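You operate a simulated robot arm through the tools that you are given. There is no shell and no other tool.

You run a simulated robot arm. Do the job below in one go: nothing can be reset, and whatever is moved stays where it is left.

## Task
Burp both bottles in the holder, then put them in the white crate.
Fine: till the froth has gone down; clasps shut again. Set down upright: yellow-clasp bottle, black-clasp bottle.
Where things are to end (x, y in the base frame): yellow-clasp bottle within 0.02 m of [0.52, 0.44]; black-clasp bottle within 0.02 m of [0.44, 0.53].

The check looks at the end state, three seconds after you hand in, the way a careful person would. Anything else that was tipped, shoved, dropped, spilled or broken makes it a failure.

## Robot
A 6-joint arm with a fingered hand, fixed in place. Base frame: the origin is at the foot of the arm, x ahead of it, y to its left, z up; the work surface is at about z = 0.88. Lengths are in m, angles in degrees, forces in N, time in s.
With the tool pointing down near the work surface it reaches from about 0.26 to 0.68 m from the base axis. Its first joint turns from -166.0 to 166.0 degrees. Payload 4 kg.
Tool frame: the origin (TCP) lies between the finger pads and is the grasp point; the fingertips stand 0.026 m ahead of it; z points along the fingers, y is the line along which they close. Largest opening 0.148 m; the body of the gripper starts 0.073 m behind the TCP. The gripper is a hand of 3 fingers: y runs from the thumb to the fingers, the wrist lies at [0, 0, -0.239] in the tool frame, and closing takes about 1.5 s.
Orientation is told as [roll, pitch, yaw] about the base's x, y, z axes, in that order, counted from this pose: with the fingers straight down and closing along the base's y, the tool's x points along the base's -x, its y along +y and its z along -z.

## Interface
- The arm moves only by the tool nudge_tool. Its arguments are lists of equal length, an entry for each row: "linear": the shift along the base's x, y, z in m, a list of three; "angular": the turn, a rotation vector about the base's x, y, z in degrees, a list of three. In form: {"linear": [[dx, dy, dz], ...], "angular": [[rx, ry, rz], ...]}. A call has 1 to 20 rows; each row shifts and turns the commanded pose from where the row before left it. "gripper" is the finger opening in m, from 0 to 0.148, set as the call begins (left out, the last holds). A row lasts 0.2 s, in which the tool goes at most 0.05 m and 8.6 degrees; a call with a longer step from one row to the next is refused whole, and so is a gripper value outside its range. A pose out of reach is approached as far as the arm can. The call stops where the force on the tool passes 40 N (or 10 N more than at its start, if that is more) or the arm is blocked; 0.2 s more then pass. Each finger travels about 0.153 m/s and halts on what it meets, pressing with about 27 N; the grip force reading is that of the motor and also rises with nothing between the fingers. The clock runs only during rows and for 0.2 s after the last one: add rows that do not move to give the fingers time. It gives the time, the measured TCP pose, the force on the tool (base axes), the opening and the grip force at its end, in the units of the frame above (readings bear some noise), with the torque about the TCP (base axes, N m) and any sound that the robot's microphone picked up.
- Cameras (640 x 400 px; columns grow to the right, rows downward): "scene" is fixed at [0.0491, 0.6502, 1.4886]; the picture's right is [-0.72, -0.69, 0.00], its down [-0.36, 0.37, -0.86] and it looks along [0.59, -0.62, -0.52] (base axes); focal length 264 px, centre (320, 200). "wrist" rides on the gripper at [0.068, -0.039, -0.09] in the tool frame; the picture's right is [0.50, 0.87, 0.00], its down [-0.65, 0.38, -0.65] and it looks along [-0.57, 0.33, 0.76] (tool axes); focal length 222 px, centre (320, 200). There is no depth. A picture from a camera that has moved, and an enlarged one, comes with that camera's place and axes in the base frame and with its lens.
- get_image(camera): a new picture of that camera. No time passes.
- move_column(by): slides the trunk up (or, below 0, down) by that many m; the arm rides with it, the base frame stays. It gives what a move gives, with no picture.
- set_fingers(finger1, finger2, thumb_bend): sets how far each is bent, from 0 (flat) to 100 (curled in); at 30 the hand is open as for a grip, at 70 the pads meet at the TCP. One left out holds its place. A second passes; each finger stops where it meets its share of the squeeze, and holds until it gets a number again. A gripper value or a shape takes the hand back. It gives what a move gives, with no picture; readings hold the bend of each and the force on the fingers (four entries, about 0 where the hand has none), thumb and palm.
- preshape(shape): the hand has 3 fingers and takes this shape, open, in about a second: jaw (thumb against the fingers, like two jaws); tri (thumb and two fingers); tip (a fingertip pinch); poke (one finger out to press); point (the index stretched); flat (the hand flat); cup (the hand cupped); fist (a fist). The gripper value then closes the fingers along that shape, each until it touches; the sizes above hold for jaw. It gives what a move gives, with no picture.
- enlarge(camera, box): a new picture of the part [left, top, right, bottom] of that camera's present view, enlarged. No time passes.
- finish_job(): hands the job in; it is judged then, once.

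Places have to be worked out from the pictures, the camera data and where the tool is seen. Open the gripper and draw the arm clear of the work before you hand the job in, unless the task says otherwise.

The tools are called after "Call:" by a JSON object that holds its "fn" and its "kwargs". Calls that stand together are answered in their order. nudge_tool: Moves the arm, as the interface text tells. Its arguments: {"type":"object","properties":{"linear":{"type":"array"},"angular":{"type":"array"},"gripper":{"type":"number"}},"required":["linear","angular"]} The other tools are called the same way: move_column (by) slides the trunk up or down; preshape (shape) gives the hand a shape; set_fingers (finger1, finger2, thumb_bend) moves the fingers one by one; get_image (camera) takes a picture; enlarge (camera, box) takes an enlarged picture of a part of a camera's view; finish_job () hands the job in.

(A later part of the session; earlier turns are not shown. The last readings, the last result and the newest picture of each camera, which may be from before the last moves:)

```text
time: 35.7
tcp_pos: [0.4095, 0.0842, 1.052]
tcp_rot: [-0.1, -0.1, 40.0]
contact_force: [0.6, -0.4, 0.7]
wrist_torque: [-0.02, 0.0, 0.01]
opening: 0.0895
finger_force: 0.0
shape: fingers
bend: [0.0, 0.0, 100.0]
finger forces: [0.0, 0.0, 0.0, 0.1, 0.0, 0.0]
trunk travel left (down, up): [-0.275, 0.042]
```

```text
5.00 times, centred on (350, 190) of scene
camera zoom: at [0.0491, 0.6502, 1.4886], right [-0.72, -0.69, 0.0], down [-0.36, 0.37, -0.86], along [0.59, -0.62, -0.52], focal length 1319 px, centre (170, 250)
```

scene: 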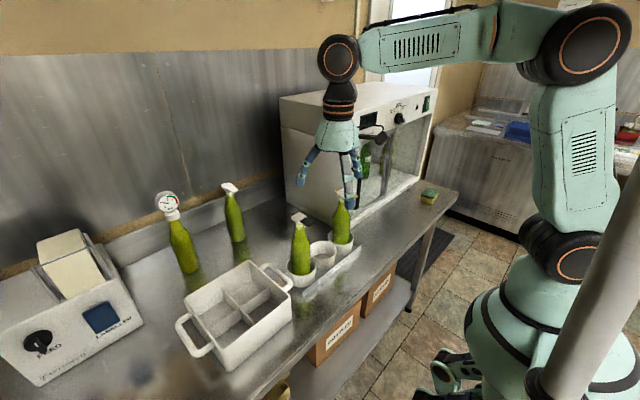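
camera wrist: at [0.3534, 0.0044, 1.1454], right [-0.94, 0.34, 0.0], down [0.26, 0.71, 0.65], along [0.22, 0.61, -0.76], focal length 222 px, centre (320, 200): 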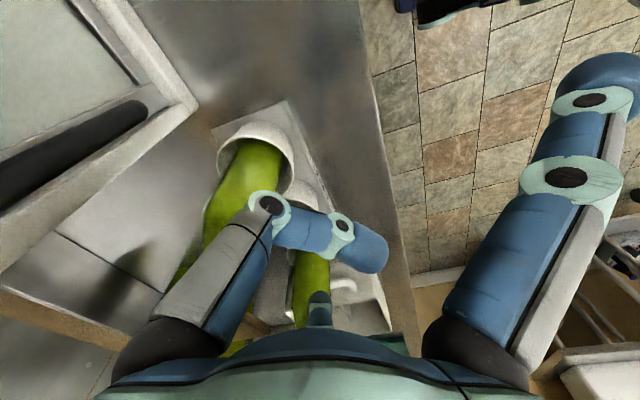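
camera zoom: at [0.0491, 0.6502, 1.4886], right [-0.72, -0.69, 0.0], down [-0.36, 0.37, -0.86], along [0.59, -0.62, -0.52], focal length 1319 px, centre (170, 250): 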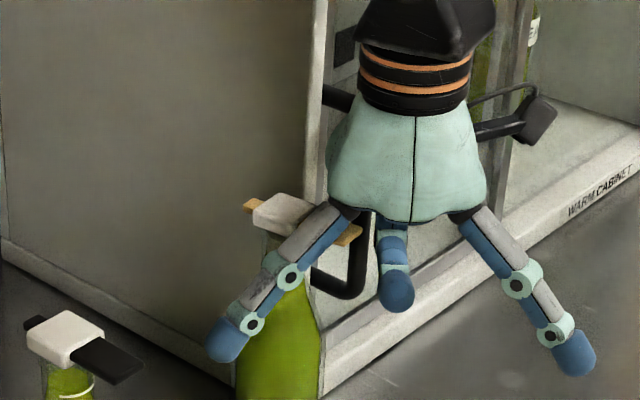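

View matches the black-bottle stage closely. Second half of the advance.

Call:
{"fn": "nudge_tool", "kwargs": {"linear": [[0.013, 0.0025, -0.001], [0.014, 0.0025, -0.001]], "angular": [[0, 0, 0], [0, 0, 0]]}}

Call:
{"fn": "enlarge", "kwargs": {"camera": "wrist", "box": [160, 200, 460, 400]}}

Call:
{"fn": "enlarge", "kwargs": {"camera": "scene", "box": [310, 150, 390, 230]}}

```text
time: 36.3
tcp_pos: [0.4365, 0.0897, 1.0507]
tcp_rot: [-0.1, -0.1, 40.0]
contact_force: [0.1, 0.1, 0.8]
wrist_torque: [0.0, 0.04, 0.01]
opening: 0.0892
finger_force: 0.0
shape: fingers
bend: [0.0, 0.0, 100.0]
finger forces: [0.0, 0.1, 0.0, 0.0, 0.1, 0.1]
trunk travel left (down, up): [-0.275, 0.042]
```

```text
2.00 times, centred on (310, 300) of wrist
camera zoom: at [0.4096, 0.0147, 1.1402], right [-0.94, 0.34, 0.0], down [0.26, 0.71, 0.65], along [0.22, 0.62, -0.76], focal length 444 px, centre (340, 0)
```

zoom: 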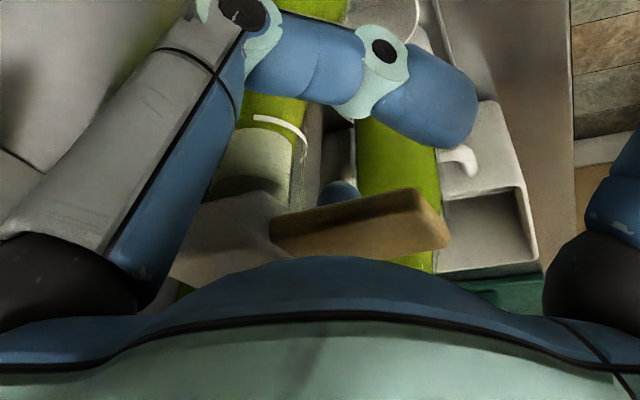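

```text
5.00 times, centred on (350, 190) of scene
camera zoom: at [0.0491, 0.6502, 1.4886], right [-0.72, -0.69, 0.0], down [-0.36, 0.37, -0.86], along [0.59, -0.62, -0.52], focal length 1319 px, centre (170, 250)
```

zoom: 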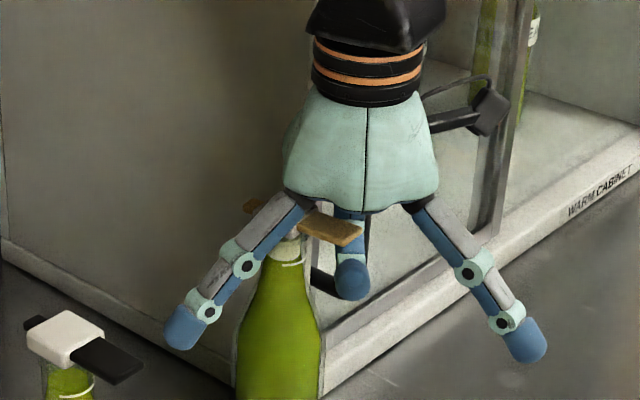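

Position is equivalent to the black case. Raise to first contact, then lift slowly.

Call:
{"fn": "nudge_tool", "kwargs": {"linear": [[0, 0, 0.005], [0, 0, 0.005], [0, 0, 0.005]], "angular": [[0, 0, 0], [0, 0, 0], [0, 0, 0]]}}

Call:
{"fn": "nudge_tool", "kwargs": {"linear": [[0, 0, 0.003]], "angular": [[0, 0, 0]]}}

Call:
{"fn": "nudge_tool", "kwargs": {"linear": [[0, 0, 0.003]], "angular": [[0, 0, 0]]}}

Call:
{"fn": "enlarge", "kwargs": {"camera": "wrist", "box": [160, 200, 460, 400]}}

Call:
{"fn": "enlarge", "kwargs": {"camera": "scene", "box": [325, 175, 385, 215]}}

```text
time: 37.1
tcp_pos: [0.4372, 0.0897, 1.0651]
tcp_rot: [0.1, 0.0, 39.9]
contact_force: [-0.9, 0.3, -0.6]
wrist_torque: [-0.05, 0.02, -0.01]
opening: 0.0894
finger_force: 0.1
shape: fingers
bend: [0.0, 0.0, 100.0]
finger forces: [0.0, 0.0, 0.0, 0.1, 0.0, 0.0]
trunk travel left (down, up): [-0.275, 0.042]
```

```text
time: 37.5
tcp_pos: [0.4382, 0.0894, 1.0688]
tcp_rot: [0.1, 0.0, 40.0]
contact_force: [-0.2, -0.1, -0.8]
wrist_torque: [0.0, 0.01, -0.03]
opening: 0.0895
finger_force: 0.4
shape: fingers
bend: [0.0, 0.0, 100.0]
finger forces: [0.1, 0.0, 0.0, 0.1, 0.4, 0.0]
trunk travel left (down, up): [-0.275, 0.042]
```

```text
time: 37.9
tcp_pos: [0.4376, 0.0896, 1.0716]
tcp_rot: [0.0, -0.2, 40.1]
contact_force: [-0.4, -0.2, -0.8]
wrist_torque: [-0.02, 0.03, 0.0]
opening: 0.0892
finger_force: 0.4
shape: fingers
bend: [0.0, 0.0, 100.0]
finger forces: [0.0, 0.0, 0.0, 0.1, 0.6, 0.0]
trunk travel left (down, up): [-0.275, 0.042]
```

```text
2.00 times, centred on (310, 300) of wrist
camera zoom: at [0.4093, 0.0152, 1.161], right [-0.94, 0.34, 0.0], down [0.26, 0.71, 0.65], along [0.22, 0.62, -0.76], focal length 444 px, centre (340, 0)
```

zoom: 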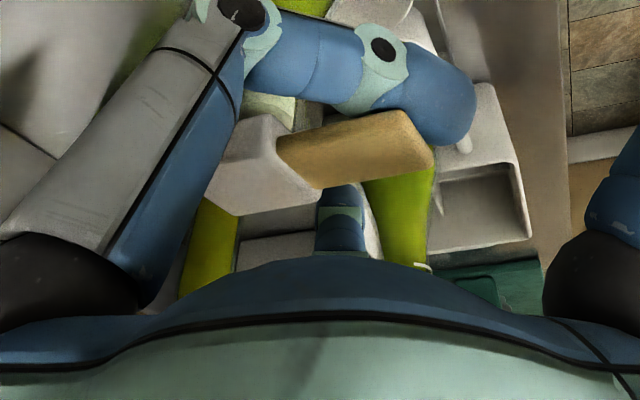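

```text
10.00 times, centred on (355, 195) of scene
camera zoom: at [0.0491, 0.6502, 1.4886], right [-0.72, -0.69, 0.0], down [-0.36, 0.37, -0.86], along [0.59, -0.62, -0.52], focal length 2638 px, centre (-30, 250)
```

zoom: 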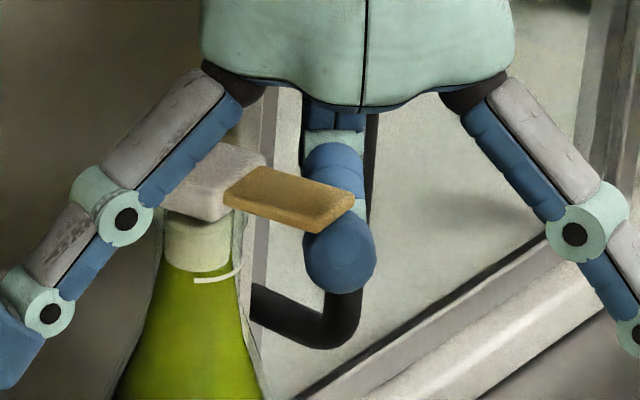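

Contact made (0.6 N), froth still in the neck. Continue lifting slowly.

Call:
{"fn": "nudge_tool", "kwargs": {"linear": [[0, 0, 0.003]], "angular": [[0, 0, 0]]}}

Call:
{"fn": "nudge_tool", "kwargs": {"linear": [[0, 0, 0.003]], "angular": [[0, 0, 0]]}}

Call:
{"fn": "enlarge", "kwargs": {"camera": "scene", "box": [325, 175, 385, 215]}}

Call:
{"fn": "nudge_tool", "kwargs": {"linear": [[0, 0, 0.003]], "angular": [[0, 0, 0]]}}

Call:
{"fn": "enlarge", "kwargs": {"camera": "scene", "box": [325, 175, 385, 215]}}

Call:
{"fn": "nudge_tool", "kwargs": {"linear": [[0, 0, 0.003]], "angular": [[0, 0, 0]]}}

Call:
{"fn": "enlarge", "kwargs": {"camera": "scene", "box": [325, 175, 385, 215]}}

```text
time: 38.3
tcp_pos: [0.4364, 0.0903, 1.0747]
tcp_rot: [0.0, 0.0, 40.0]
contact_force: [0.4, 0.3, -0.9]
wrist_torque: [-0.02, 0.01, 0.0]
opening: 0.0892
finger_force: 0.1
shape: fingers
bend: [0.0, 0.0, 100.0]
finger forces: [0.0, 0.0, 0.1, 0.0, 0.5, 0.1]
trunk travel left (down, up): [-0.275, 0.042]
```

```text
time: 38.7
tcp_pos: [0.4374, 0.0899, 1.0761]
tcp_rot: [0.0, -0.1, 40.0]
contact_force: [0.7, -0.5, -0.8]
wrist_torque: [-0.02, 0.0, 0.02]
opening: 0.0894
finger_force: 0.4
shape: fingers
bend: [0.0, 0.0, 100.0]
finger forces: [0.1, 0.0, 0.0, 0.0, 0.3, 0.0]
trunk travel left (down, up): [-0.275, 0.042]
```

```text
10.00 times, centred on (355, 195) of scene
camera zoom: at [0.0491, 0.6502, 1.4886], right [-0.72, -0.69, 0.0], down [-0.36, 0.37, -0.86], along [0.59, -0.62, -0.52], focal length 2638 px, centre (-30, 250)
```

zoom: 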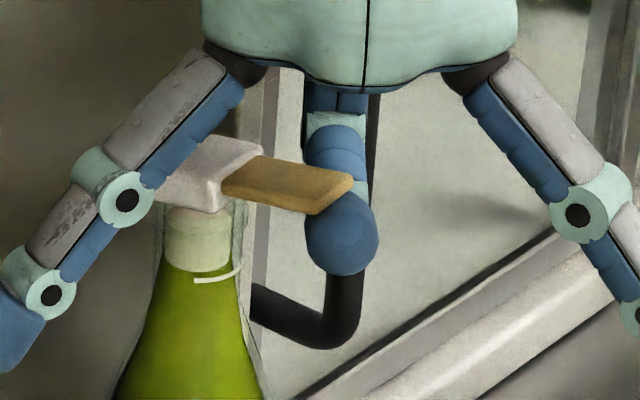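

```text
time: 39.1
tcp_pos: [0.4364, 0.0881, 1.0799]
tcp_rot: [0.0, 0.0, 39.9]
contact_force: [0.4, -0.4, -0.1]
wrist_torque: [0.02, -0.03, -0.04]
opening: 0.0893
finger_force: 0.1
shape: fingers
bend: [0.0, 0.0, 100.0]
finger forces: [0.0, 0.0, 0.0, 0.0, 0.3, 0.1]
trunk travel left (down, up): [-0.275, 0.042]
```

```text
10.00 times, centred on (355, 195) of scene
camera zoom: at [0.0491, 0.6502, 1.4886], right [-0.72, -0.69, 0.0], down [-0.36, 0.37, -0.86], along [0.59, -0.62, -0.52], focal length 2638 px, centre (-30, 250)
```

zoom: 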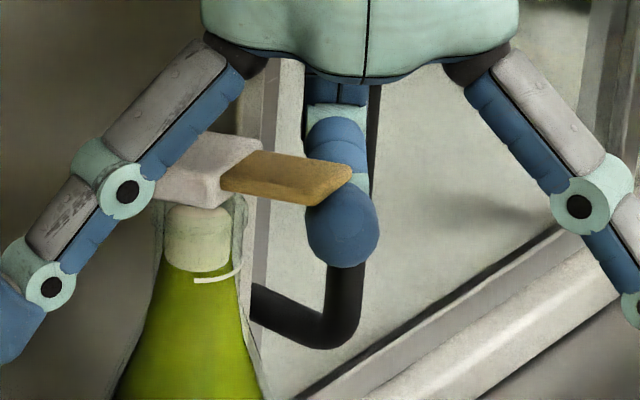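

```text
time: 39.5
tcp_pos: [0.4374, 0.0894, 1.0824]
tcp_rot: [0.1, -0.1, 40.1]
contact_force: [0.5, -0.3, 0.0]
wrist_torque: [0.0, 0.01, 0.0]
opening: 0.0895
finger_force: 0.0
shape: fingers
bend: [0.0, 0.0, 100.0]
finger forces: [0.0, 0.1, 0.0, 0.0, 0.2, 0.1]
trunk travel left (down, up): [-0.275, 0.042]
```

```text
10.00 times, centred on (355, 195) of scene
camera zoom: at [0.0491, 0.6502, 1.4886], right [-0.72, -0.69, 0.0], down [-0.36, 0.37, -0.86], along [0.59, -0.62, -0.52], focal length 2638 px, centre (-30, 250)
```

zoom: 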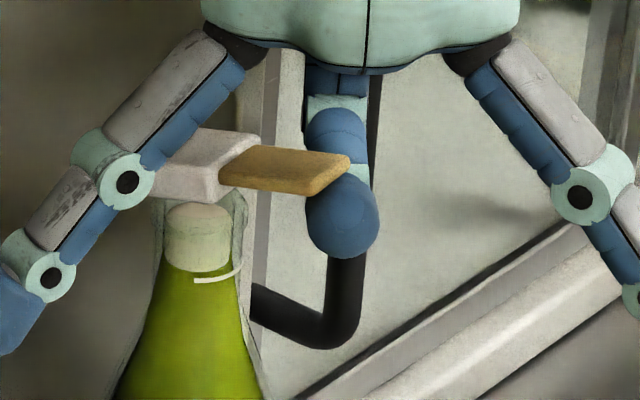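

Froth column visible and near the mouth. Hold here without opening further and watch whether it rises or sinks.

Call:
{"fn": "nudge_tool", "kwargs": {"linear": [[0, 0, 0]], "angular": [[0, 0, 0]]}}

Call:
{"fn": "enlarge", "kwargs": {"camera": "scene", "box": [325, 175, 385, 215]}}

Call:
{"fn": "nudge_tool", "kwargs": {"linear": [[0, 0, 0], [0, 0, 0]], "angular": [[0, 0, 0], [0, 0, 0]]}}

Call:
{"fn": "enlarge", "kwargs": {"camera": "scene", "box": [325, 175, 385, 215]}}

```text
time: 39.9
tcp_pos: [0.4372, 0.0896, 1.083]
tcp_rot: [0.0, -0.1, 40.0]
contact_force: [0.4, 0.6, 0.1]
wrist_torque: [0.03, 0.0, 0.03]
opening: 0.0892
finger_force: 0.9
shape: fingers
bend: [0.0, 0.0, 100.0]
finger forces: [0.0, 0.1, 0.0, 0.0, 0.2, 0.0]
trunk travel left (down, up): [-0.275, 0.042]
```

```text
10.00 times, centred on (355, 195) of scene
camera zoom: at [0.0491, 0.6502, 1.4886], right [-0.72, -0.69, 0.0], down [-0.36, 0.37, -0.86], along [0.59, -0.62, -0.52], focal length 2638 px, centre (-30, 250)
```

zoom: 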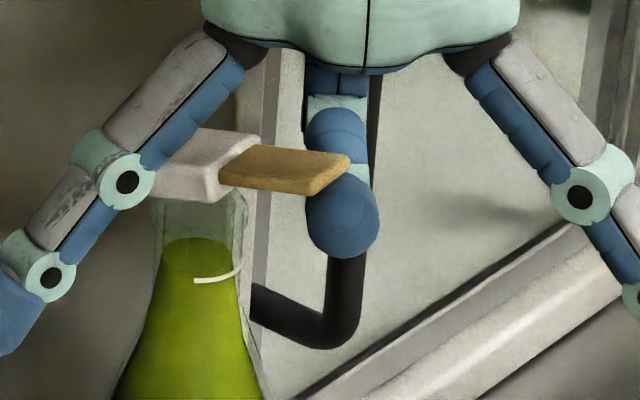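

```text
time: 40.5
tcp_pos: [0.437, 0.0901, 1.0846]
tcp_rot: [0.0, 0.0, 40.0]
contact_force: [0.1, 0.1, -0.4]
wrist_torque: [-0.02, -0.02, 0.0]
opening: 0.0892
finger_force: 0.2
shape: fingers
bend: [0.0, 0.0, 100.0]
finger forces: [0.0, 0.1, 0.1, 0.1, 0.1, 0.0]
trunk travel left (down, up): [-0.275, 0.042]
```

```text
10.00 times, centred on (355, 195) of scene
camera zoom: at [0.0491, 0.6502, 1.4886], right [-0.72, -0.69, 0.0], down [-0.36, 0.37, -0.86], along [0.59, -0.62, -0.52], focal length 2638 px, centre (-30, 250)
```

zoom: 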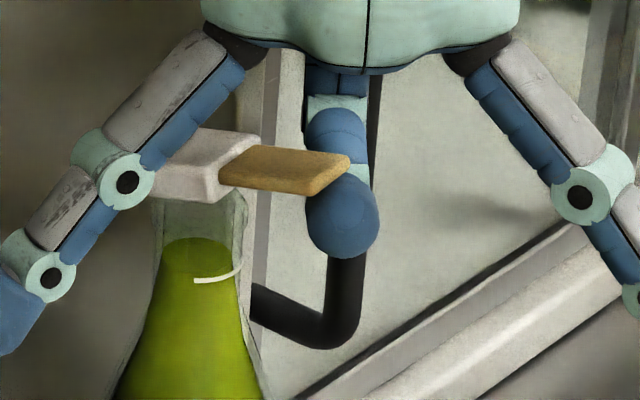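

The froth has collapsed completely in the yellow bottle. Lower the thumb off the lever, retract along the lever axis, and rise.

Call:
{"fn": "nudge_tool", "kwargs": {"linear": [[0, 0, -0.01], [0, 0, -0.012], [-0.02, -0.0035, 0], [-0.02, -0.0035, 0], [-0.02, -0.0035, 0], [0, 0, 0.045], [0, 0, 0.045], [0, 0, 0.02]], "angular": [[0, 0, 0], [0, 0, 0], [0, 0, 0], [0, 0, 0], [0, 0, 0], [0, 0, 0], [0, 0, 0], [0, 0, 0]]}}

Call:
{"fn": "enlarge", "kwargs": {"camera": "scene", "box": [310, 150, 390, 230]}}

```text
time: 42.3
tcp_pos: [0.3772, 0.0787, 1.1725]
tcp_rot: [0.0, 0.0, 39.9]
contact_force: [-0.1, 0.7, -0.2]
wrist_torque: [0.02, -0.02, -0.02]
opening: 0.0893
finger_force: 0.0
shape: fingers
bend: [0.0, 0.0, 100.0]
finger forces: [0.0, 0.1, 0.0, 0.0, 0.0, 0.1]
trunk travel left (down, up): [-0.275, 0.042]
```

```text
5.00 times, centred on (350, 190) of scene
camera zoom: at [0.0491, 0.6502, 1.4886], right [-0.72, -0.69, 0.0], down [-0.36, 0.37, -0.86], along [0.59, -0.62, -0.52], focal length 1319 px, centre (170, 250)
```

zoom: 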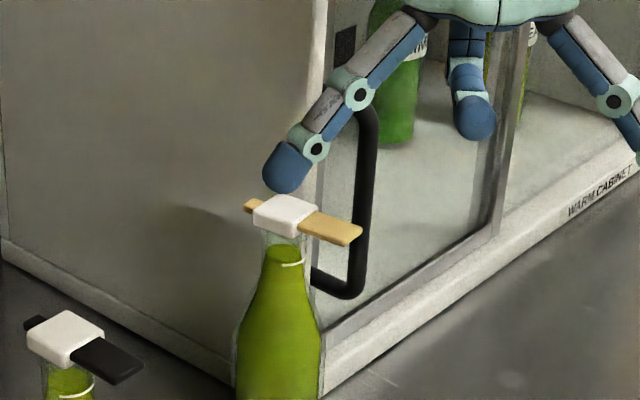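

The cap has almost dropped shut. Move over it and press the lever down as with the black one.

Call:
{"fn": "nudge_tool", "kwargs": {"linear": [[0.036, 0.0057, 0], [0.036, 0.0056, 0], [0, 0, -0.03], [0, 0, -0.03]], "angular": [[0, 0, 0], [0, 0, 0], [0, 0, 0], [0, 0, 0]]}}

Call:
{"fn": "enlarge", "kwargs": {"camera": "scene", "box": [310, 150, 390, 230]}}

Call:
{"fn": "nudge_tool", "kwargs": {"linear": [[0, 0, -0.008], [0, 0, -0.007]], "angular": [[0, 0, 0], [0, 0, 0]]}}

Call:
{"fn": "enlarge", "kwargs": {"camera": "scene", "box": [310, 150, 390, 230]}}

```text
time: 43.3
tcp_pos: [0.4482, 0.0893, 1.1107]
tcp_rot: [0.2, 0.0, 40.0]
contact_force: [-0.1, -0.7, 0.0]
wrist_torque: [-0.03, 0.01, 0.05]
opening: 0.0892
finger_force: 0.1
shape: fingers
bend: [0.0, 0.0, 100.0]
finger forces: [0.0, 0.0, 0.1, 0.0, 0.0, 0.1]
trunk travel left (down, up): [-0.275, 0.042]
```

```text
5.00 times, centred on (350, 190) of scene
camera zoom: at [0.0491, 0.6502, 1.4886], right [-0.72, -0.69, 0.0], down [-0.36, 0.37, -0.86], along [0.59, -0.62, -0.52], focal length 1319 px, centre (170, 250)
```

zoom: 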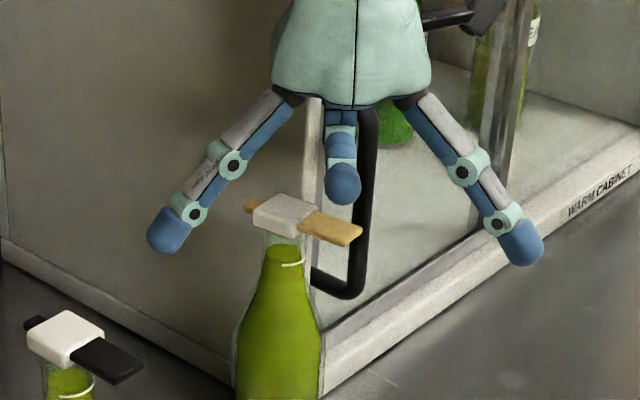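

```text
time: 43.9
tcp_pos: [0.4493, 0.0899, 1.0983]
tcp_rot: [0.0, -0.1, 40.0]
contact_force: [0.0, -0.4, 0.6]
wrist_torque: [0.0, 0.01, -0.01]
opening: 0.0893
finger_force: 0.1
shape: fingers
bend: [0.0, 0.0, 100.0]
finger forces: [0.1, 0.0, 0.1, 0.1, 0.0, 0.0]
trunk travel left (down, up): [-0.275, 0.042]
```

```text
5.00 times, centred on (350, 190) of scene
camera zoom: at [0.0491, 0.6502, 1.4886], right [-0.72, -0.69, 0.0], down [-0.36, 0.37, -0.86], along [0.59, -0.62, -0.52], focal length 1319 px, centre (170, 250)
```

zoom: 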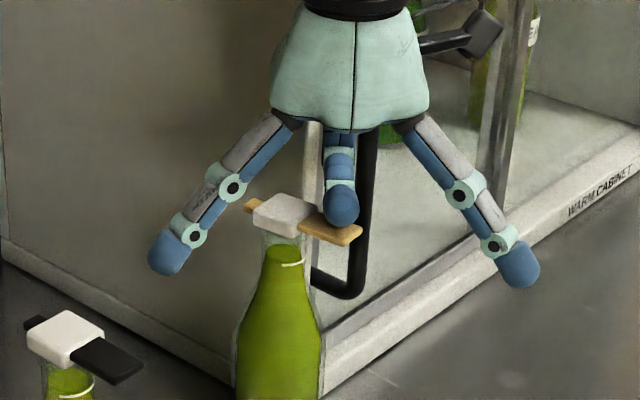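

Thumb is right above the lever. Press until about 10 N.

Call:
{"fn": "nudge_tool", "kwargs": {"linear": [[0, 0, -0.005]], "angular": [[0, 0, 0]]}}

Call:
{"fn": "nudge_tool", "kwargs": {"linear": [[0, 0, -0.003]], "angular": [[0, 0, 0]]}}

Call:
{"fn": "nudge_tool", "kwargs": {"linear": [[0, 0, -0.003], [0, 0, 0]], "angular": [[0, 0, 0], [0, 0, 0]]}}

Call:
{"fn": "enlarge", "kwargs": {"camera": "scene", "box": [310, 150, 390, 230]}}

```text
time: 44.3
tcp_pos: [0.4491, 0.0904, 1.092]
tcp_rot: [0.0, -0.2, 40.0]
contact_force: [-0.4, -0.1, 0.6]
wrist_torque: [-0.02, -0.02, 0.02]
opening: 0.0893
finger_force: 0.4
shape: fingers
bend: [0.0, 0.0, 100.0]
finger forces: [0.0, 0.0, 0.0, 0.0, 0.3, 0.1]
trunk travel left (down, up): [-0.275, 0.042]
```

```text
time: 44.7
tcp_pos: [0.4485, 0.0906, 1.0899]
tcp_rot: [0.0, -0.1, 40.0]
contact_force: [0.0, -2.0, 5.1]
wrist_torque: [0.05, 0.03, 0.03]
opening: 0.0898
finger_force: 3.1
shape: fingers
bend: [0.0, 0.0, 100.0]
finger forces: [0.0, 0.0, 0.0, 0.0, 5.7, 0.0]
trunk travel left (down, up): [-0.275, 0.042]
```

```text
time: 45.3
tcp_pos: [0.4492, 0.0905, 1.0865]
tcp_rot: [0.0, -0.1, 40.0]
contact_force: [0.6, -2.8, 11.4]
wrist_torque: [0.13, 0.05, 0.02]
opening: 0.0901
finger_force: 5.2
shape: fingers
bend: [0.0, 0.0, 100.0]
finger forces: [0.0, 0.0, 0.1, 0.0, 11.6, 0.1]
trunk travel left (down, up): [-0.275, 0.042]
```

```text
5.00 times, centred on (350, 190) of scene
camera zoom: at [0.0491, 0.6502, 1.4886], right [-0.72, -0.69, 0.0], down [-0.36, 0.37, -0.86], along [0.59, -0.62, -0.52], focal length 1319 px, centre (170, 250)
```

zoom: 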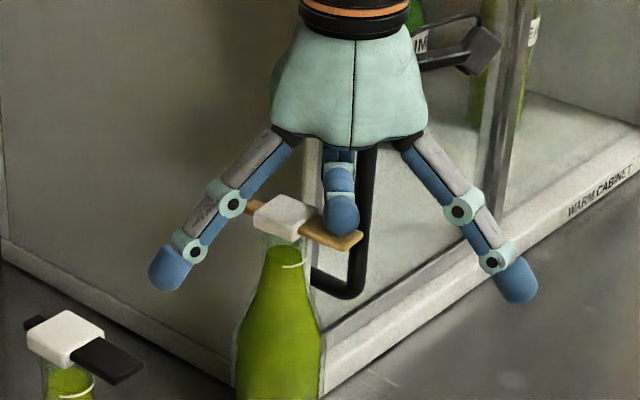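

Pressed shut with 11 N. Rise, verify the yellow clasp and froth, then retract a bit.

Call:
{"fn": "nudge_tool", "kwargs": {"linear": [[0, 0, 0.045], [0, 0, 0.045], [-0.03, 0, 0.045], [-0.04, 0, 0]], "angular": [[0, 0, 0], [0, 0, 0], [0, 0, 0], [0, 0, 0]]}}

Call:
{"fn": "enlarge", "kwargs": {"camera": "scene", "box": [325, 175, 385, 215]}}

Call:
{"fn": "preshape", "kwargs": {"shape": "jaw"}}

Call:
{"fn": "enlarge", "kwargs": {"camera": "scene", "box": [260, 160, 380, 300]}}

```text
refused: row 3 steps farther than a row can; nothing moved
```

```text
10.00 times, centred on (355, 195) of scene
camera zoom: at [0.0491, 0.6502, 1.4886], right [-0.72, -0.69, 0.0], down [-0.36, 0.37, -0.86], along [0.59, -0.62, -0.52], focal length 2638 px, centre (-30, 250)
```

zoom: 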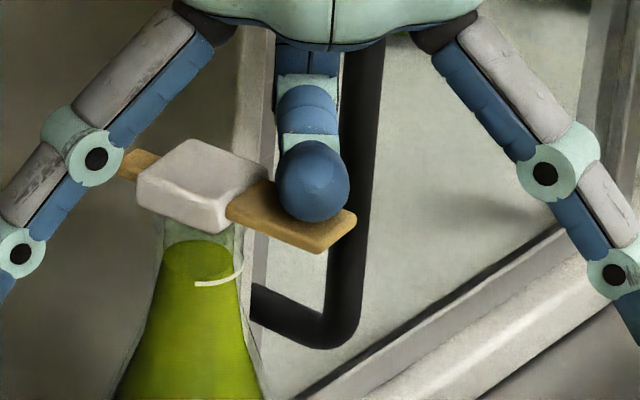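

```text
time: 46.2
tcp_pos: [0.4479, 0.0893, 1.0853]
tcp_rot: [0.1, 0.1, 40.1]
contact_force: [0.1, -0.4, -0.3]
wrist_torque: [0.01, 0.03, 0.01]
opening: 0.1481
finger_force: 0.1
shape: jaw
bend: [30.0, 30.0, 30.0]
finger forces: [0.1, 0.0, 0.1, 0.0, 0.1, 0.0]
trunk travel left (down, up): [-0.275, 0.042]
```

```text
2.86 times, centred on (320, 230) of scene
camera zoom: at [0.0491, 0.6502, 1.4886], right [-0.72, -0.69, 0.0], down [-0.36, 0.37, -0.86], along [0.59, -0.62, -0.52], focal length 754 px, centre (320, 114)
```

zoom: 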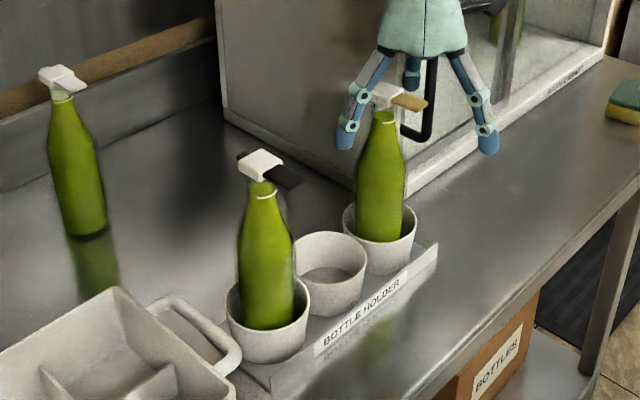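

The rise was refused (row too long) and the hand opened in place; the bottle looks unmoved, but the thumb may now be near the door handle. Inspect closely before moving.

Call:
{"fn": "enlarge", "kwargs": {"camera": "scene", "box": [320, 150, 380, 210]}}

Call:
{"fn": "get_image", "kwargs": {"camera": "wrist"}}

Call:
{"fn": "enlarge", "kwargs": {"camera": "wrist", "box": [0, 0, 320, 300]}}

```text
6.67 times, centred on (350, 180) of scene
camera zoom: at [0.0491, 0.6502, 1.4886], right [-0.72, -0.69, 0.0], down [-0.36, 0.37, -0.86], along [0.59, -0.62, -0.52], focal length 1759 px, centre (120, 333)
```

zoom: 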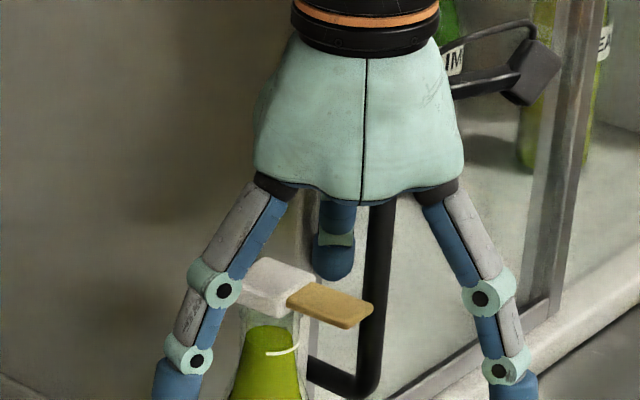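

```text
taken
camera wrist: at [0.4201, 0.0159, 1.1742], right [-0.94, 0.34, 0.0], down [0.26, 0.71, 0.65], along [0.22, 0.61, -0.76], focal length 222 px, centre (320, 200)
```

wrist: 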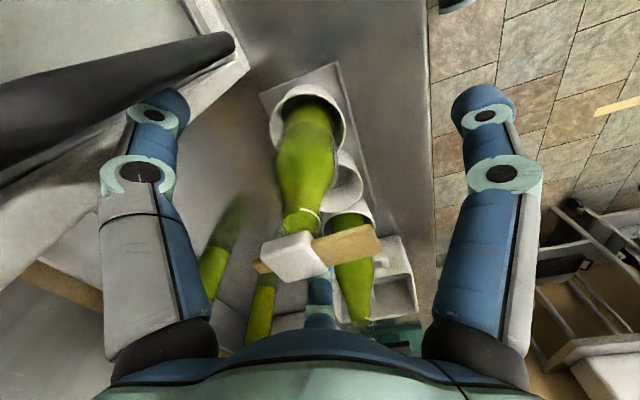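

```text
1.33 times, centred on (160, 150) of wrist
camera zoom: at [0.4201, 0.0159, 1.1742], right [-0.94, 0.34, 0.0], down [0.26, 0.71, 0.65], along [0.22, 0.61, -0.76], focal length 296 px, centre (533, 267)
```

zoom: 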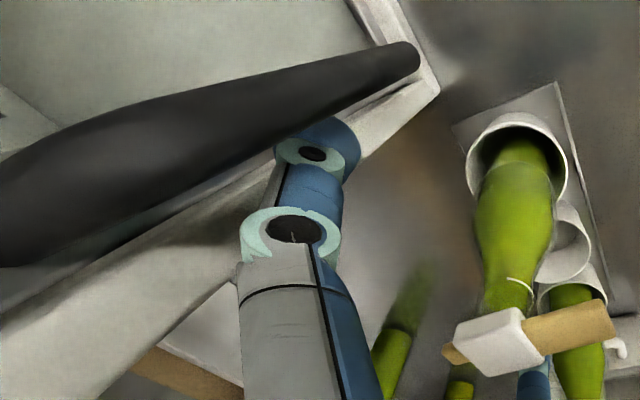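

The thumb tip sits beside/behind the handle bar, so lifting straight up could catch the handle's top leg. I move +y by 3.5 cm first (free space around the cap), watching force.

Call:
{"fn": "nudge_tool", "kwargs": {"linear": [[0, 0.01, 0], [0, 0.01, 0]], "angular": [[0, 0, 0], [0, 0, 0]]}}

Call:
{"fn": "enlarge", "kwargs": {"camera": "scene", "box": [320, 150, 380, 210]}}

Call:
{"fn": "enlarge", "kwargs": {"camera": "wrist", "box": [0, 0, 480, 300]}}

```text
time: 46.8
tcp_pos: [0.4487, 0.1101, 1.0848]
tcp_rot: [0.0, 0.0, 39.9]
contact_force: [0.4, -0.3, -0.2]
wrist_torque: [-0.02, -0.03, 0.02]
opening: 0.148
finger_force: 0.0
shape: jaw
bend: [30.0, 30.0, 30.0]
finger forces: [0.0, 0.0, 0.0, 0.0, 0.0, 0.0]
trunk travel left (down, up): [-0.275, 0.042]
```

```text
6.67 times, centred on (350, 180) of scene
camera zoom: at [0.0491, 0.6502, 1.4886], right [-0.72, -0.69, 0.0], down [-0.36, 0.37, -0.86], along [0.59, -0.62, -0.52], focal length 1759 px, centre (120, 333)
```

zoom: 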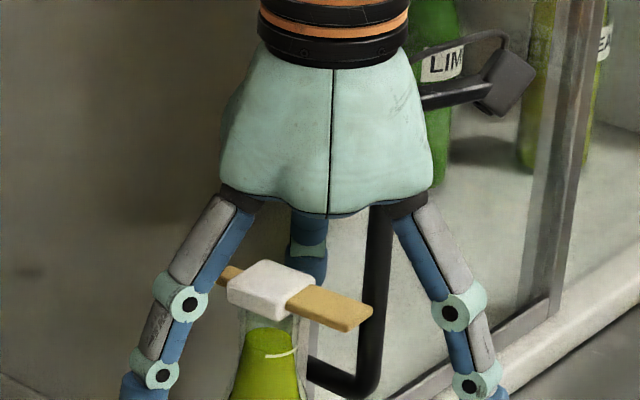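

```text
1.33 times, centred on (240, 150) of wrist
camera zoom: at [0.4214, 0.0359, 1.1751], right [-0.94, 0.34, 0.0], down [0.26, 0.71, 0.65], along [0.22, 0.61, -0.76], focal length 296 px, centre (427, 267)
```

zoom: 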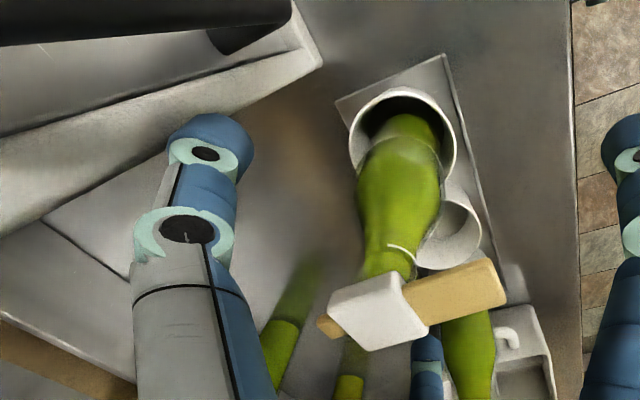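

The thumb is now clear of the handle. A bit more +y, then raise straight up.

Call:
{"fn": "nudge_tool", "kwargs": {"linear": [[0, 0.012, 0], [0, 0, 0.045], [0, 0, 0.045], [0, 0, 0.04]], "angular": [[0, 0, 0], [0, 0, 0], [0, 0, 0], [0, 0, 0]]}}

Call:
{"fn": "enlarge", "kwargs": {"camera": "scene", "box": [325, 175, 385, 215]}}

Call:
{"fn": "get_image", "kwargs": {"camera": "scene"}}

```text
time: 47.8
tcp_pos: [0.4488, 0.1226, 1.2164]
tcp_rot: [0.0, -0.1, 40.0]
contact_force: [-0.8, -0.3, 0.7]
wrist_torque: [0.03, -0.02, 0.03]
opening: 0.1478
finger_force: 0.0
shape: jaw
bend: [30.0, 30.0, 30.0]
finger forces: [0.0, 0.0, 0.0, 0.0, 0.0, 0.0]
trunk travel left (down, up): [-0.275, 0.042]
```

```text
10.00 times, centred on (355, 195) of scene
camera zoom: at [0.0491, 0.6502, 1.4886], right [-0.72, -0.69, 0.0], down [-0.36, 0.37, -0.86], along [0.59, -0.62, -0.52], focal length 2638 px, centre (-30, 250)
```

zoom: 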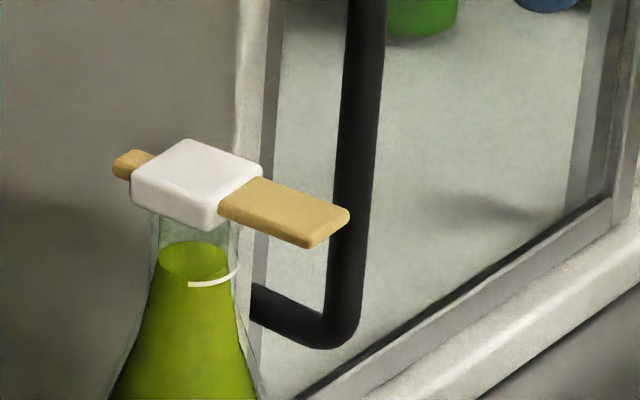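

```text
taken
```

scene: 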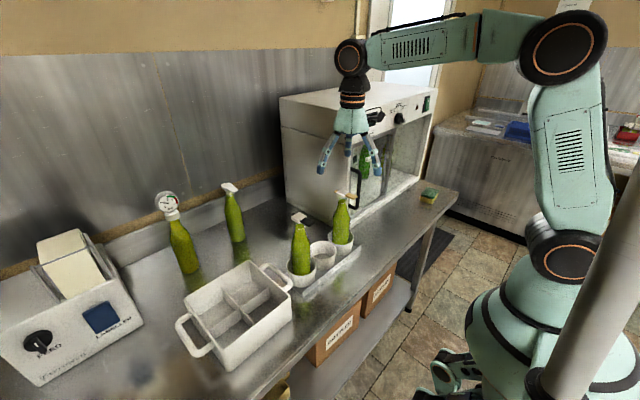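

Yellow clasp is shut and froth gone; cap centre now about (0.466, 0.1135). Before carrying, I'll test the arm's reach over the crate target (r≈0.68) with the empty hand.

Call:
{"fn": "nudge_tool", "kwargs": {"linear": [[0.01, 0.045, 0], [0.01, 0.045, 0], [0.01, 0.045, 0], [0.01, 0.045, 0], [0.01, 0.045, 0], [0.01, 0.046, 0], [0.011, 0.046, 0], [0, 0, 0]], "angular": [[0, 0, -7.5], [0, 0, -7.5], [0, 0, -7.5], [0, 0, -7.5], [0, 0, -7.5], [0, 0, -7.5], [0, 0, -7.5], [0, 0, -7.5]]}}

Call:
{"fn": "get_image", "kwargs": {"camera": "wrist"}}

Call:
{"fn": "get_image", "kwargs": {"camera": "scene"}}

```text
time: 49.6
tcp_pos: [0.4813, 0.4113, 1.1927]
tcp_rot: [0.0, 0.0, -20.2]
contact_force: [0.1, -0.2, 0.9]
wrist_torque: [0.05, -0.02, 0.0]
opening: 0.1476
finger_force: 0.0
shape: jaw
bend: [30.0, 30.0, 30.0]
finger forces: [0.0, 0.1, 0.1, 0.1, 0.1, 0.0]
out of reach, approached as far as the arm can: row 6, 7
trunk travel left (down, up): [-0.275, 0.042]
```

```text
taken
camera wrist: at [0.4033, 0.3967, 1.283], right [-0.17, 0.99, 0.0], down [0.75, 0.13, 0.65], along [0.64, 0.11, -0.76], focal length 222 px, centre (320, 200)
```

wrist: 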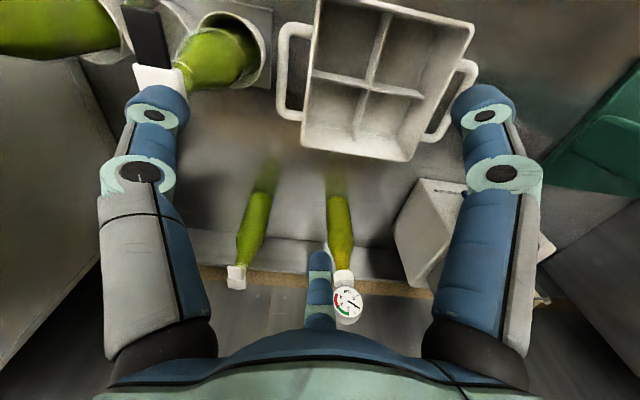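

```text
taken
```

scene: 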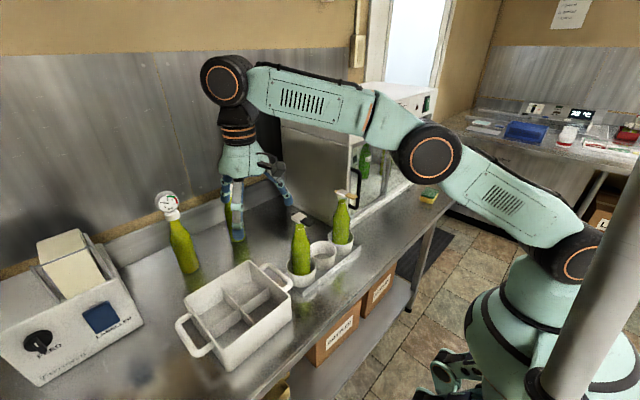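

The arm only reached r≈0.63 with a vertical tool at this height, so I'll need to grasp with the hand leaning back toward the robot (about 15–20°). First a closer look at the crate from here to locate the compartments.

Call:
{"fn": "enlarge", "kwargs": {"camera": "wrist", "box": [260, 0, 500, 170]}}

Call:
{"fn": "nudge_tool", "kwargs": {"linear": [[-0.03, -0.03, 0], [-0.03, -0.03, 0]], "angular": [[0, 0, 0], [0, 0, 0]]}}

Call:
{"fn": "enlarge", "kwargs": {"camera": "wrist", "box": [260, 0, 540, 200]}}

```text
2.35 times, centred on (380, 85) of wrist
camera zoom: at [0.4033, 0.3967, 1.283], right [-0.17, 0.99, 0.0], down [0.75, 0.13, 0.65], along [0.64, 0.11, -0.76], focal length 523 px, centre (179, 471)
```

zoom: 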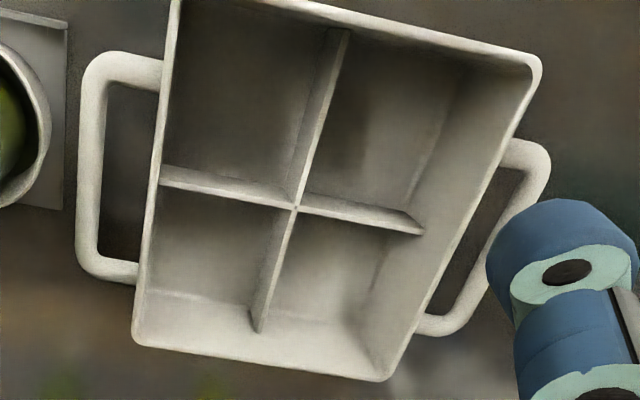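

```text
time: 50.2
tcp_pos: [0.4197, 0.3499, 1.1949]
tcp_rot: [0.1, -0.2, -20.1]
contact_force: [0.8, -1.2, -0.2]
wrist_torque: [0.05, -0.01, 0.02]
opening: 0.148
finger_force: 0.0
shape: jaw
bend: [30.0, 30.0, 30.0]
finger forces: [0.0, 0.1, 0.1, 0.0, 0.1, 0.0]
trunk travel left (down, up): [-0.275, 0.042]
```

```text
2.00 times, centred on (400, 100) of wrist
camera zoom: at [0.3424, 0.3349, 1.2839], right [-0.17, 0.98, 0.0], down [0.74, 0.13, 0.66], along [0.65, 0.11, -0.76], focal length 444 px, centre (160, 400)
```

zoom: 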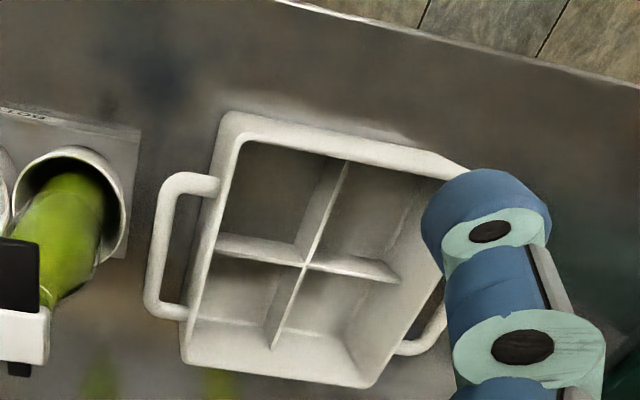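

The commanded pose follows the reached one. Crate rim spans x 0.388–0.562, y 0.396–0.570, so the compartment centres are near (0.517, 0.441) and (0.435, 0.524), matching the targets. Now test reach with a 15° lean (hand leaning back to the robot) over the far compartment.

Call:
{"fn": "nudge_tool", "kwargs": {"linear": [[0, 0, 0], [0, 0, 0], [0, 0, 0], [0, 0, 0], [0, 0, 0], [0, 0, 0], [0.025, 0.023, 0], [0.025, 0.023, 0], [0.025, 0.023, 0], [0.023, 0.022, 0], [0, 0, 0]], "angular": [[0, 0, 7.5], [0, 0, 7.5], [0, 0, 7.5], [0, 0, 7.5], [4.82, -5.745, 0], [4.82, -5.745, 0], [0, 0, 0], [0, 0, 0], [0, 0, 0], [0, 0, 0], [0, 0, 0]]}}

Call:
{"fn": "get_image", "kwargs": {"camera": "wrist"}}

```text
time: 52.6
tcp_pos: [0.5182, 0.4406, 1.1932]
tcp_rot: [7.7, -13.0, 9.2]
contact_force: [-1.0, 0.1, 0.1]
wrist_torque: [-0.01, 0.0, -0.01]
opening: 0.1479
finger_force: 0.1
shape: jaw
bend: [30.0, 30.0, 30.0]
finger forces: [0.0, 0.1, 0.1, 0.1, 0.0, 0.0]
trunk travel left (down, up): [-0.275, 0.042]
```

```text
taken
camera wrist: at [0.4416, 0.3759, 1.2595], right [-0.64, 0.77, 0.0], down [0.43, 0.36, 0.83], along [0.63, 0.53, -0.56], focal length 222 px, centre (320, 200)
```

wrist: 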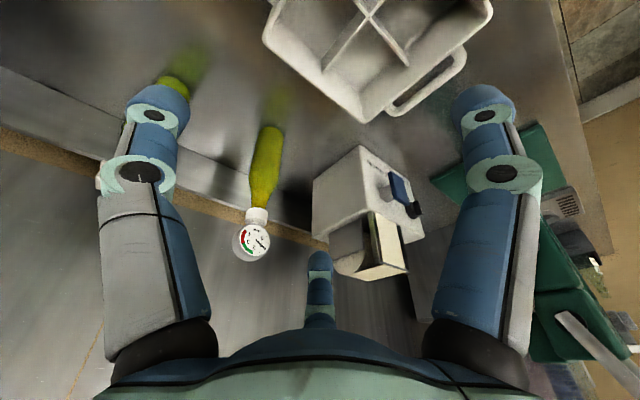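

With a 15° lean the arm reaches the target at full height. Now go over the yellow bottle, rotating the lean back to about az 10°, with the hand partly closed to 0.11.

Call:
{"fn": "nudge_tool", "kwargs": {"linear": [[-0.035, -0.03, 0.01], [-0.035, -0.03, 0.01], [-0.03, -0.03, 0], [0, -0.045, 0], [0, -0.045, 0], [0, -0.045, 0], [0, -0.045, 0], [0, -0.045, 0], [0.024, -0.0125, 0], [0.024, 0, 0], [0, 0, 0]], "angular": [[0, 0, -7.5], [0, 0, -7.5], [0, 0, -7.5], [0, 0, -7.5], [0, 0, 0], [0, 0, 0], [0, 0, 0], [0, 0, 0], [0, 0, 0], [0, 0, 0], [0, 0, 0]], "gripper": 0.11}}

Call:
{"fn": "get_image", "kwargs": {"camera": "wrist"}}

Call:
{"fn": "enlarge", "kwargs": {"camera": "scene", "box": [290, 120, 410, 250]}}

```text
time: 55.0
tcp_pos: [0.4679, 0.1145, 1.2136]
tcp_rot: [7.7, -12.9, -20.9]
contact_force: [-0.7, -0.6, -0.1]
wrist_torque: [0.03, 0.0, 0.01]
opening: 0.1102
finger_force: 0.1
shape: jaw
bend: [26.0, 26.0, 56.0]
finger forces: [0.0, 0.0, 0.0, 0.1, 0.0, 0.0]
trunk travel left (down, up): [-0.275, 0.042]
```

```text
taken
camera wrist: at [0.3692, 0.0957, 1.28], right [-0.17, 0.98, 0.0], down [0.55, 0.1, 0.83], along [0.82, 0.14, -0.56], focal length 222 px, centre (320, 200)
```

wrist: 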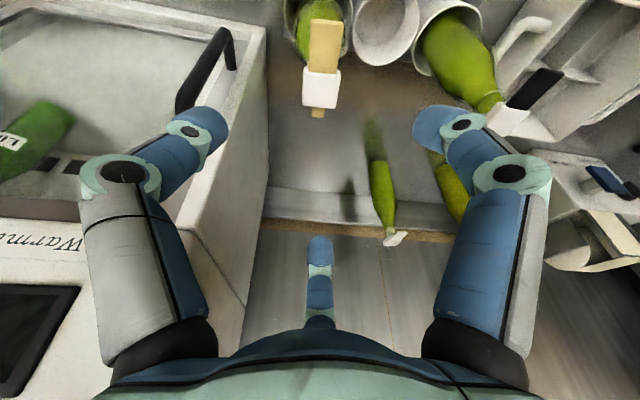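

```text
3.08 times, centred on (350, 185) of scene
camera zoom: at [0.0491, 0.6502, 1.4886], right [-0.72, -0.69, 0.0], down [-0.36, 0.37, -0.86], along [0.59, -0.62, -0.52], focal length 812 px, centre (228, 246)
```

zoom: 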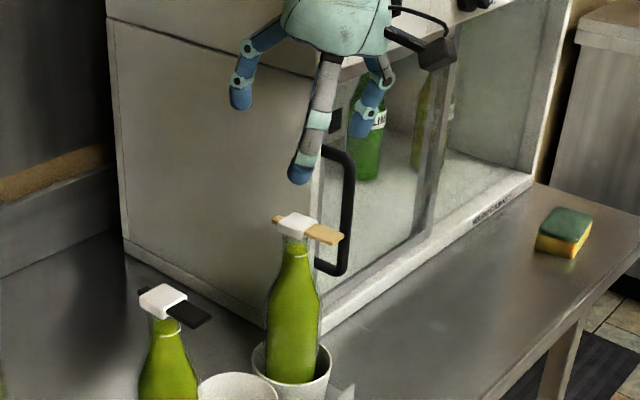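

The lever lies in the gap between thumb and finger1, as wanted; wrist view puts the cap at (0.465, 0.1125). The jaw opening closes asymmetrically, so I'll set all digits equally instead, then descend part-way.

Call:
{"fn": "set_fingers", "kwargs": {"finger1": 42, "finger2": 42, "thumb_bend": 42}}

Call:
{"fn": "nudge_tool", "kwargs": {"linear": [[-0.0025, -0.0015, -0.04], [0, 0, -0.04]], "angular": [[0, 0, 0], [0, 0, 0]]}}

Call:
{"fn": "get_image", "kwargs": {"camera": "wrist"}}

Call:
{"fn": "enlarge", "kwargs": {"camera": "scene", "box": [300, 140, 400, 240]}}

```text
time: 56.0
tcp_pos: [0.4675, 0.1146, 1.2138]
tcp_rot: [7.8, -13.0, -20.9]
contact_force: [-0.2, -0.1, 0.8]
wrist_torque: [-0.01, -0.02, -0.02]
opening: 0.0887
finger_force: 0.1
shape: fingers
bend: [42.0, 42.0, 42.0]
finger forces: [0.1, 0.0, 0.1, 0.0, 0.0, 0.0]
trunk travel left (down, up): [-0.275, 0.042]
```

```text
time: 56.6
tcp_pos: [0.466, 0.1119, 1.1341]
tcp_rot: [7.8, -13.0, -20.9]
contact_force: [0.7, -0.4, 0.7]
wrist_torque: [-0.04, 0.01, 0.02]
opening: 0.0887
finger_force: 0.2
shape: fingers
bend: [42.0, 42.0, 42.0]
finger forces: [0.1, 0.0, 0.0, 0.1, 0.0, 0.0]
trunk travel left (down, up): [-0.275, 0.042]
```

```text
taken
camera wrist: at [0.3675, 0.0947, 1.2], right [-0.17, 0.98, 0.0], down [0.55, 0.1, 0.83], along [0.82, 0.14, -0.56], focal length 222 px, centre (320, 200)
```

wrist: 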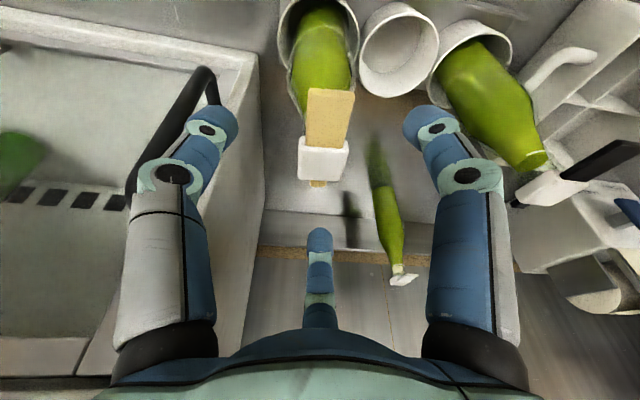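

```text
4.00 times, centred on (350, 190) of scene
camera zoom: at [0.0491, 0.6502, 1.4886], right [-0.72, -0.69, 0.0], down [-0.36, 0.37, -0.86], along [0.59, -0.62, -0.52], focal length 1055 px, centre (200, 240)
```

zoom: 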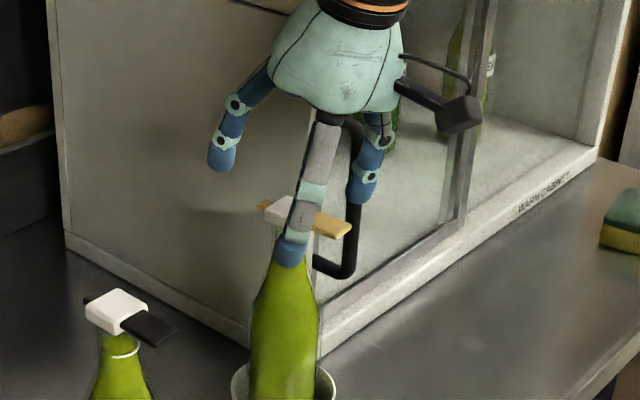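

Alignment is good. Continue down past the cap.

Call:
{"fn": "nudge_tool", "kwargs": {"linear": [[0, 0, -0.02], [0, 0, -0.02]], "angular": [[0, 0, 0], [0, 0, 0]]}}

Call:
{"fn": "nudge_tool", "kwargs": {"linear": [[0, 0, -0.02], [0, 0, -0.017]], "angular": [[0, 0, 0], [0, 0, 0]]}}

Call:
{"fn": "get_image", "kwargs": {"camera": "wrist"}}

Call:
{"fn": "enlarge", "kwargs": {"camera": "scene", "box": [300, 140, 400, 240]}}

```text
time: 57.2
tcp_pos: [0.4643, 0.1139, 1.0934]
tcp_rot: [7.8, -12.9, -20.9]
contact_force: [0.4, 0.1, 0.1]
wrist_torque: [0.05, 0.03, 0.02]
opening: 0.0889
finger_force: 0.0
shape: fingers
bend: [42.0, 42.0, 42.0]
finger forces: [0.0, 0.1, 0.0, 0.0, 0.0, 0.1]
trunk travel left (down, up): [-0.275, 0.042]
```

```text
time: 57.8
tcp_pos: [0.4649, 0.1136, 1.0562]
tcp_rot: [7.8, -13.1, -21.0]
contact_force: [0.3, 0.5, -1.0]
wrist_torque: [0.0, 0.03, -0.03]
opening: 0.0885
finger_force: 0.1
shape: fingers
bend: [42.0, 42.0, 42.0]
finger forces: [0.0, 0.0, 0.1, 0.0, 0.0, 0.0]
trunk travel left (down, up): [-0.275, 0.042]
```

```text
taken
camera wrist: at [0.3665, 0.0945, 1.1229], right [-0.17, 0.98, 0.0], down [0.55, 0.1, 0.83], along [0.82, 0.14, -0.56], focal length 222 px, centre (320, 200)
```

wrist: 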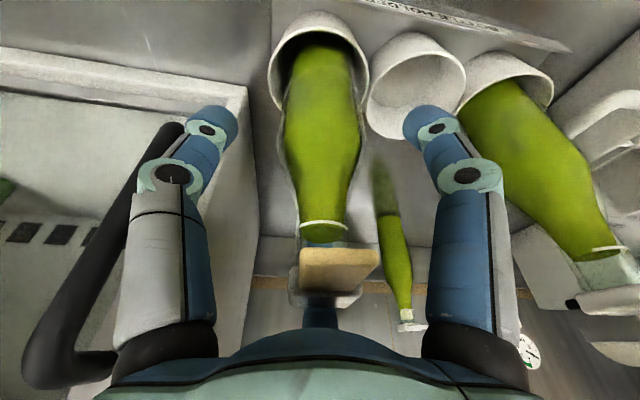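

```text
4.00 times, centred on (350, 190) of scene
camera zoom: at [0.0491, 0.6502, 1.4886], right [-0.72, -0.69, 0.0], down [-0.36, 0.37, -0.86], along [0.59, -0.62, -0.52], focal length 1055 px, centre (200, 240)
```

zoom: 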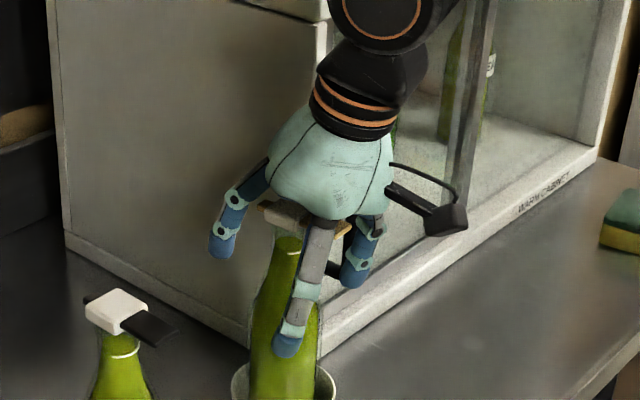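

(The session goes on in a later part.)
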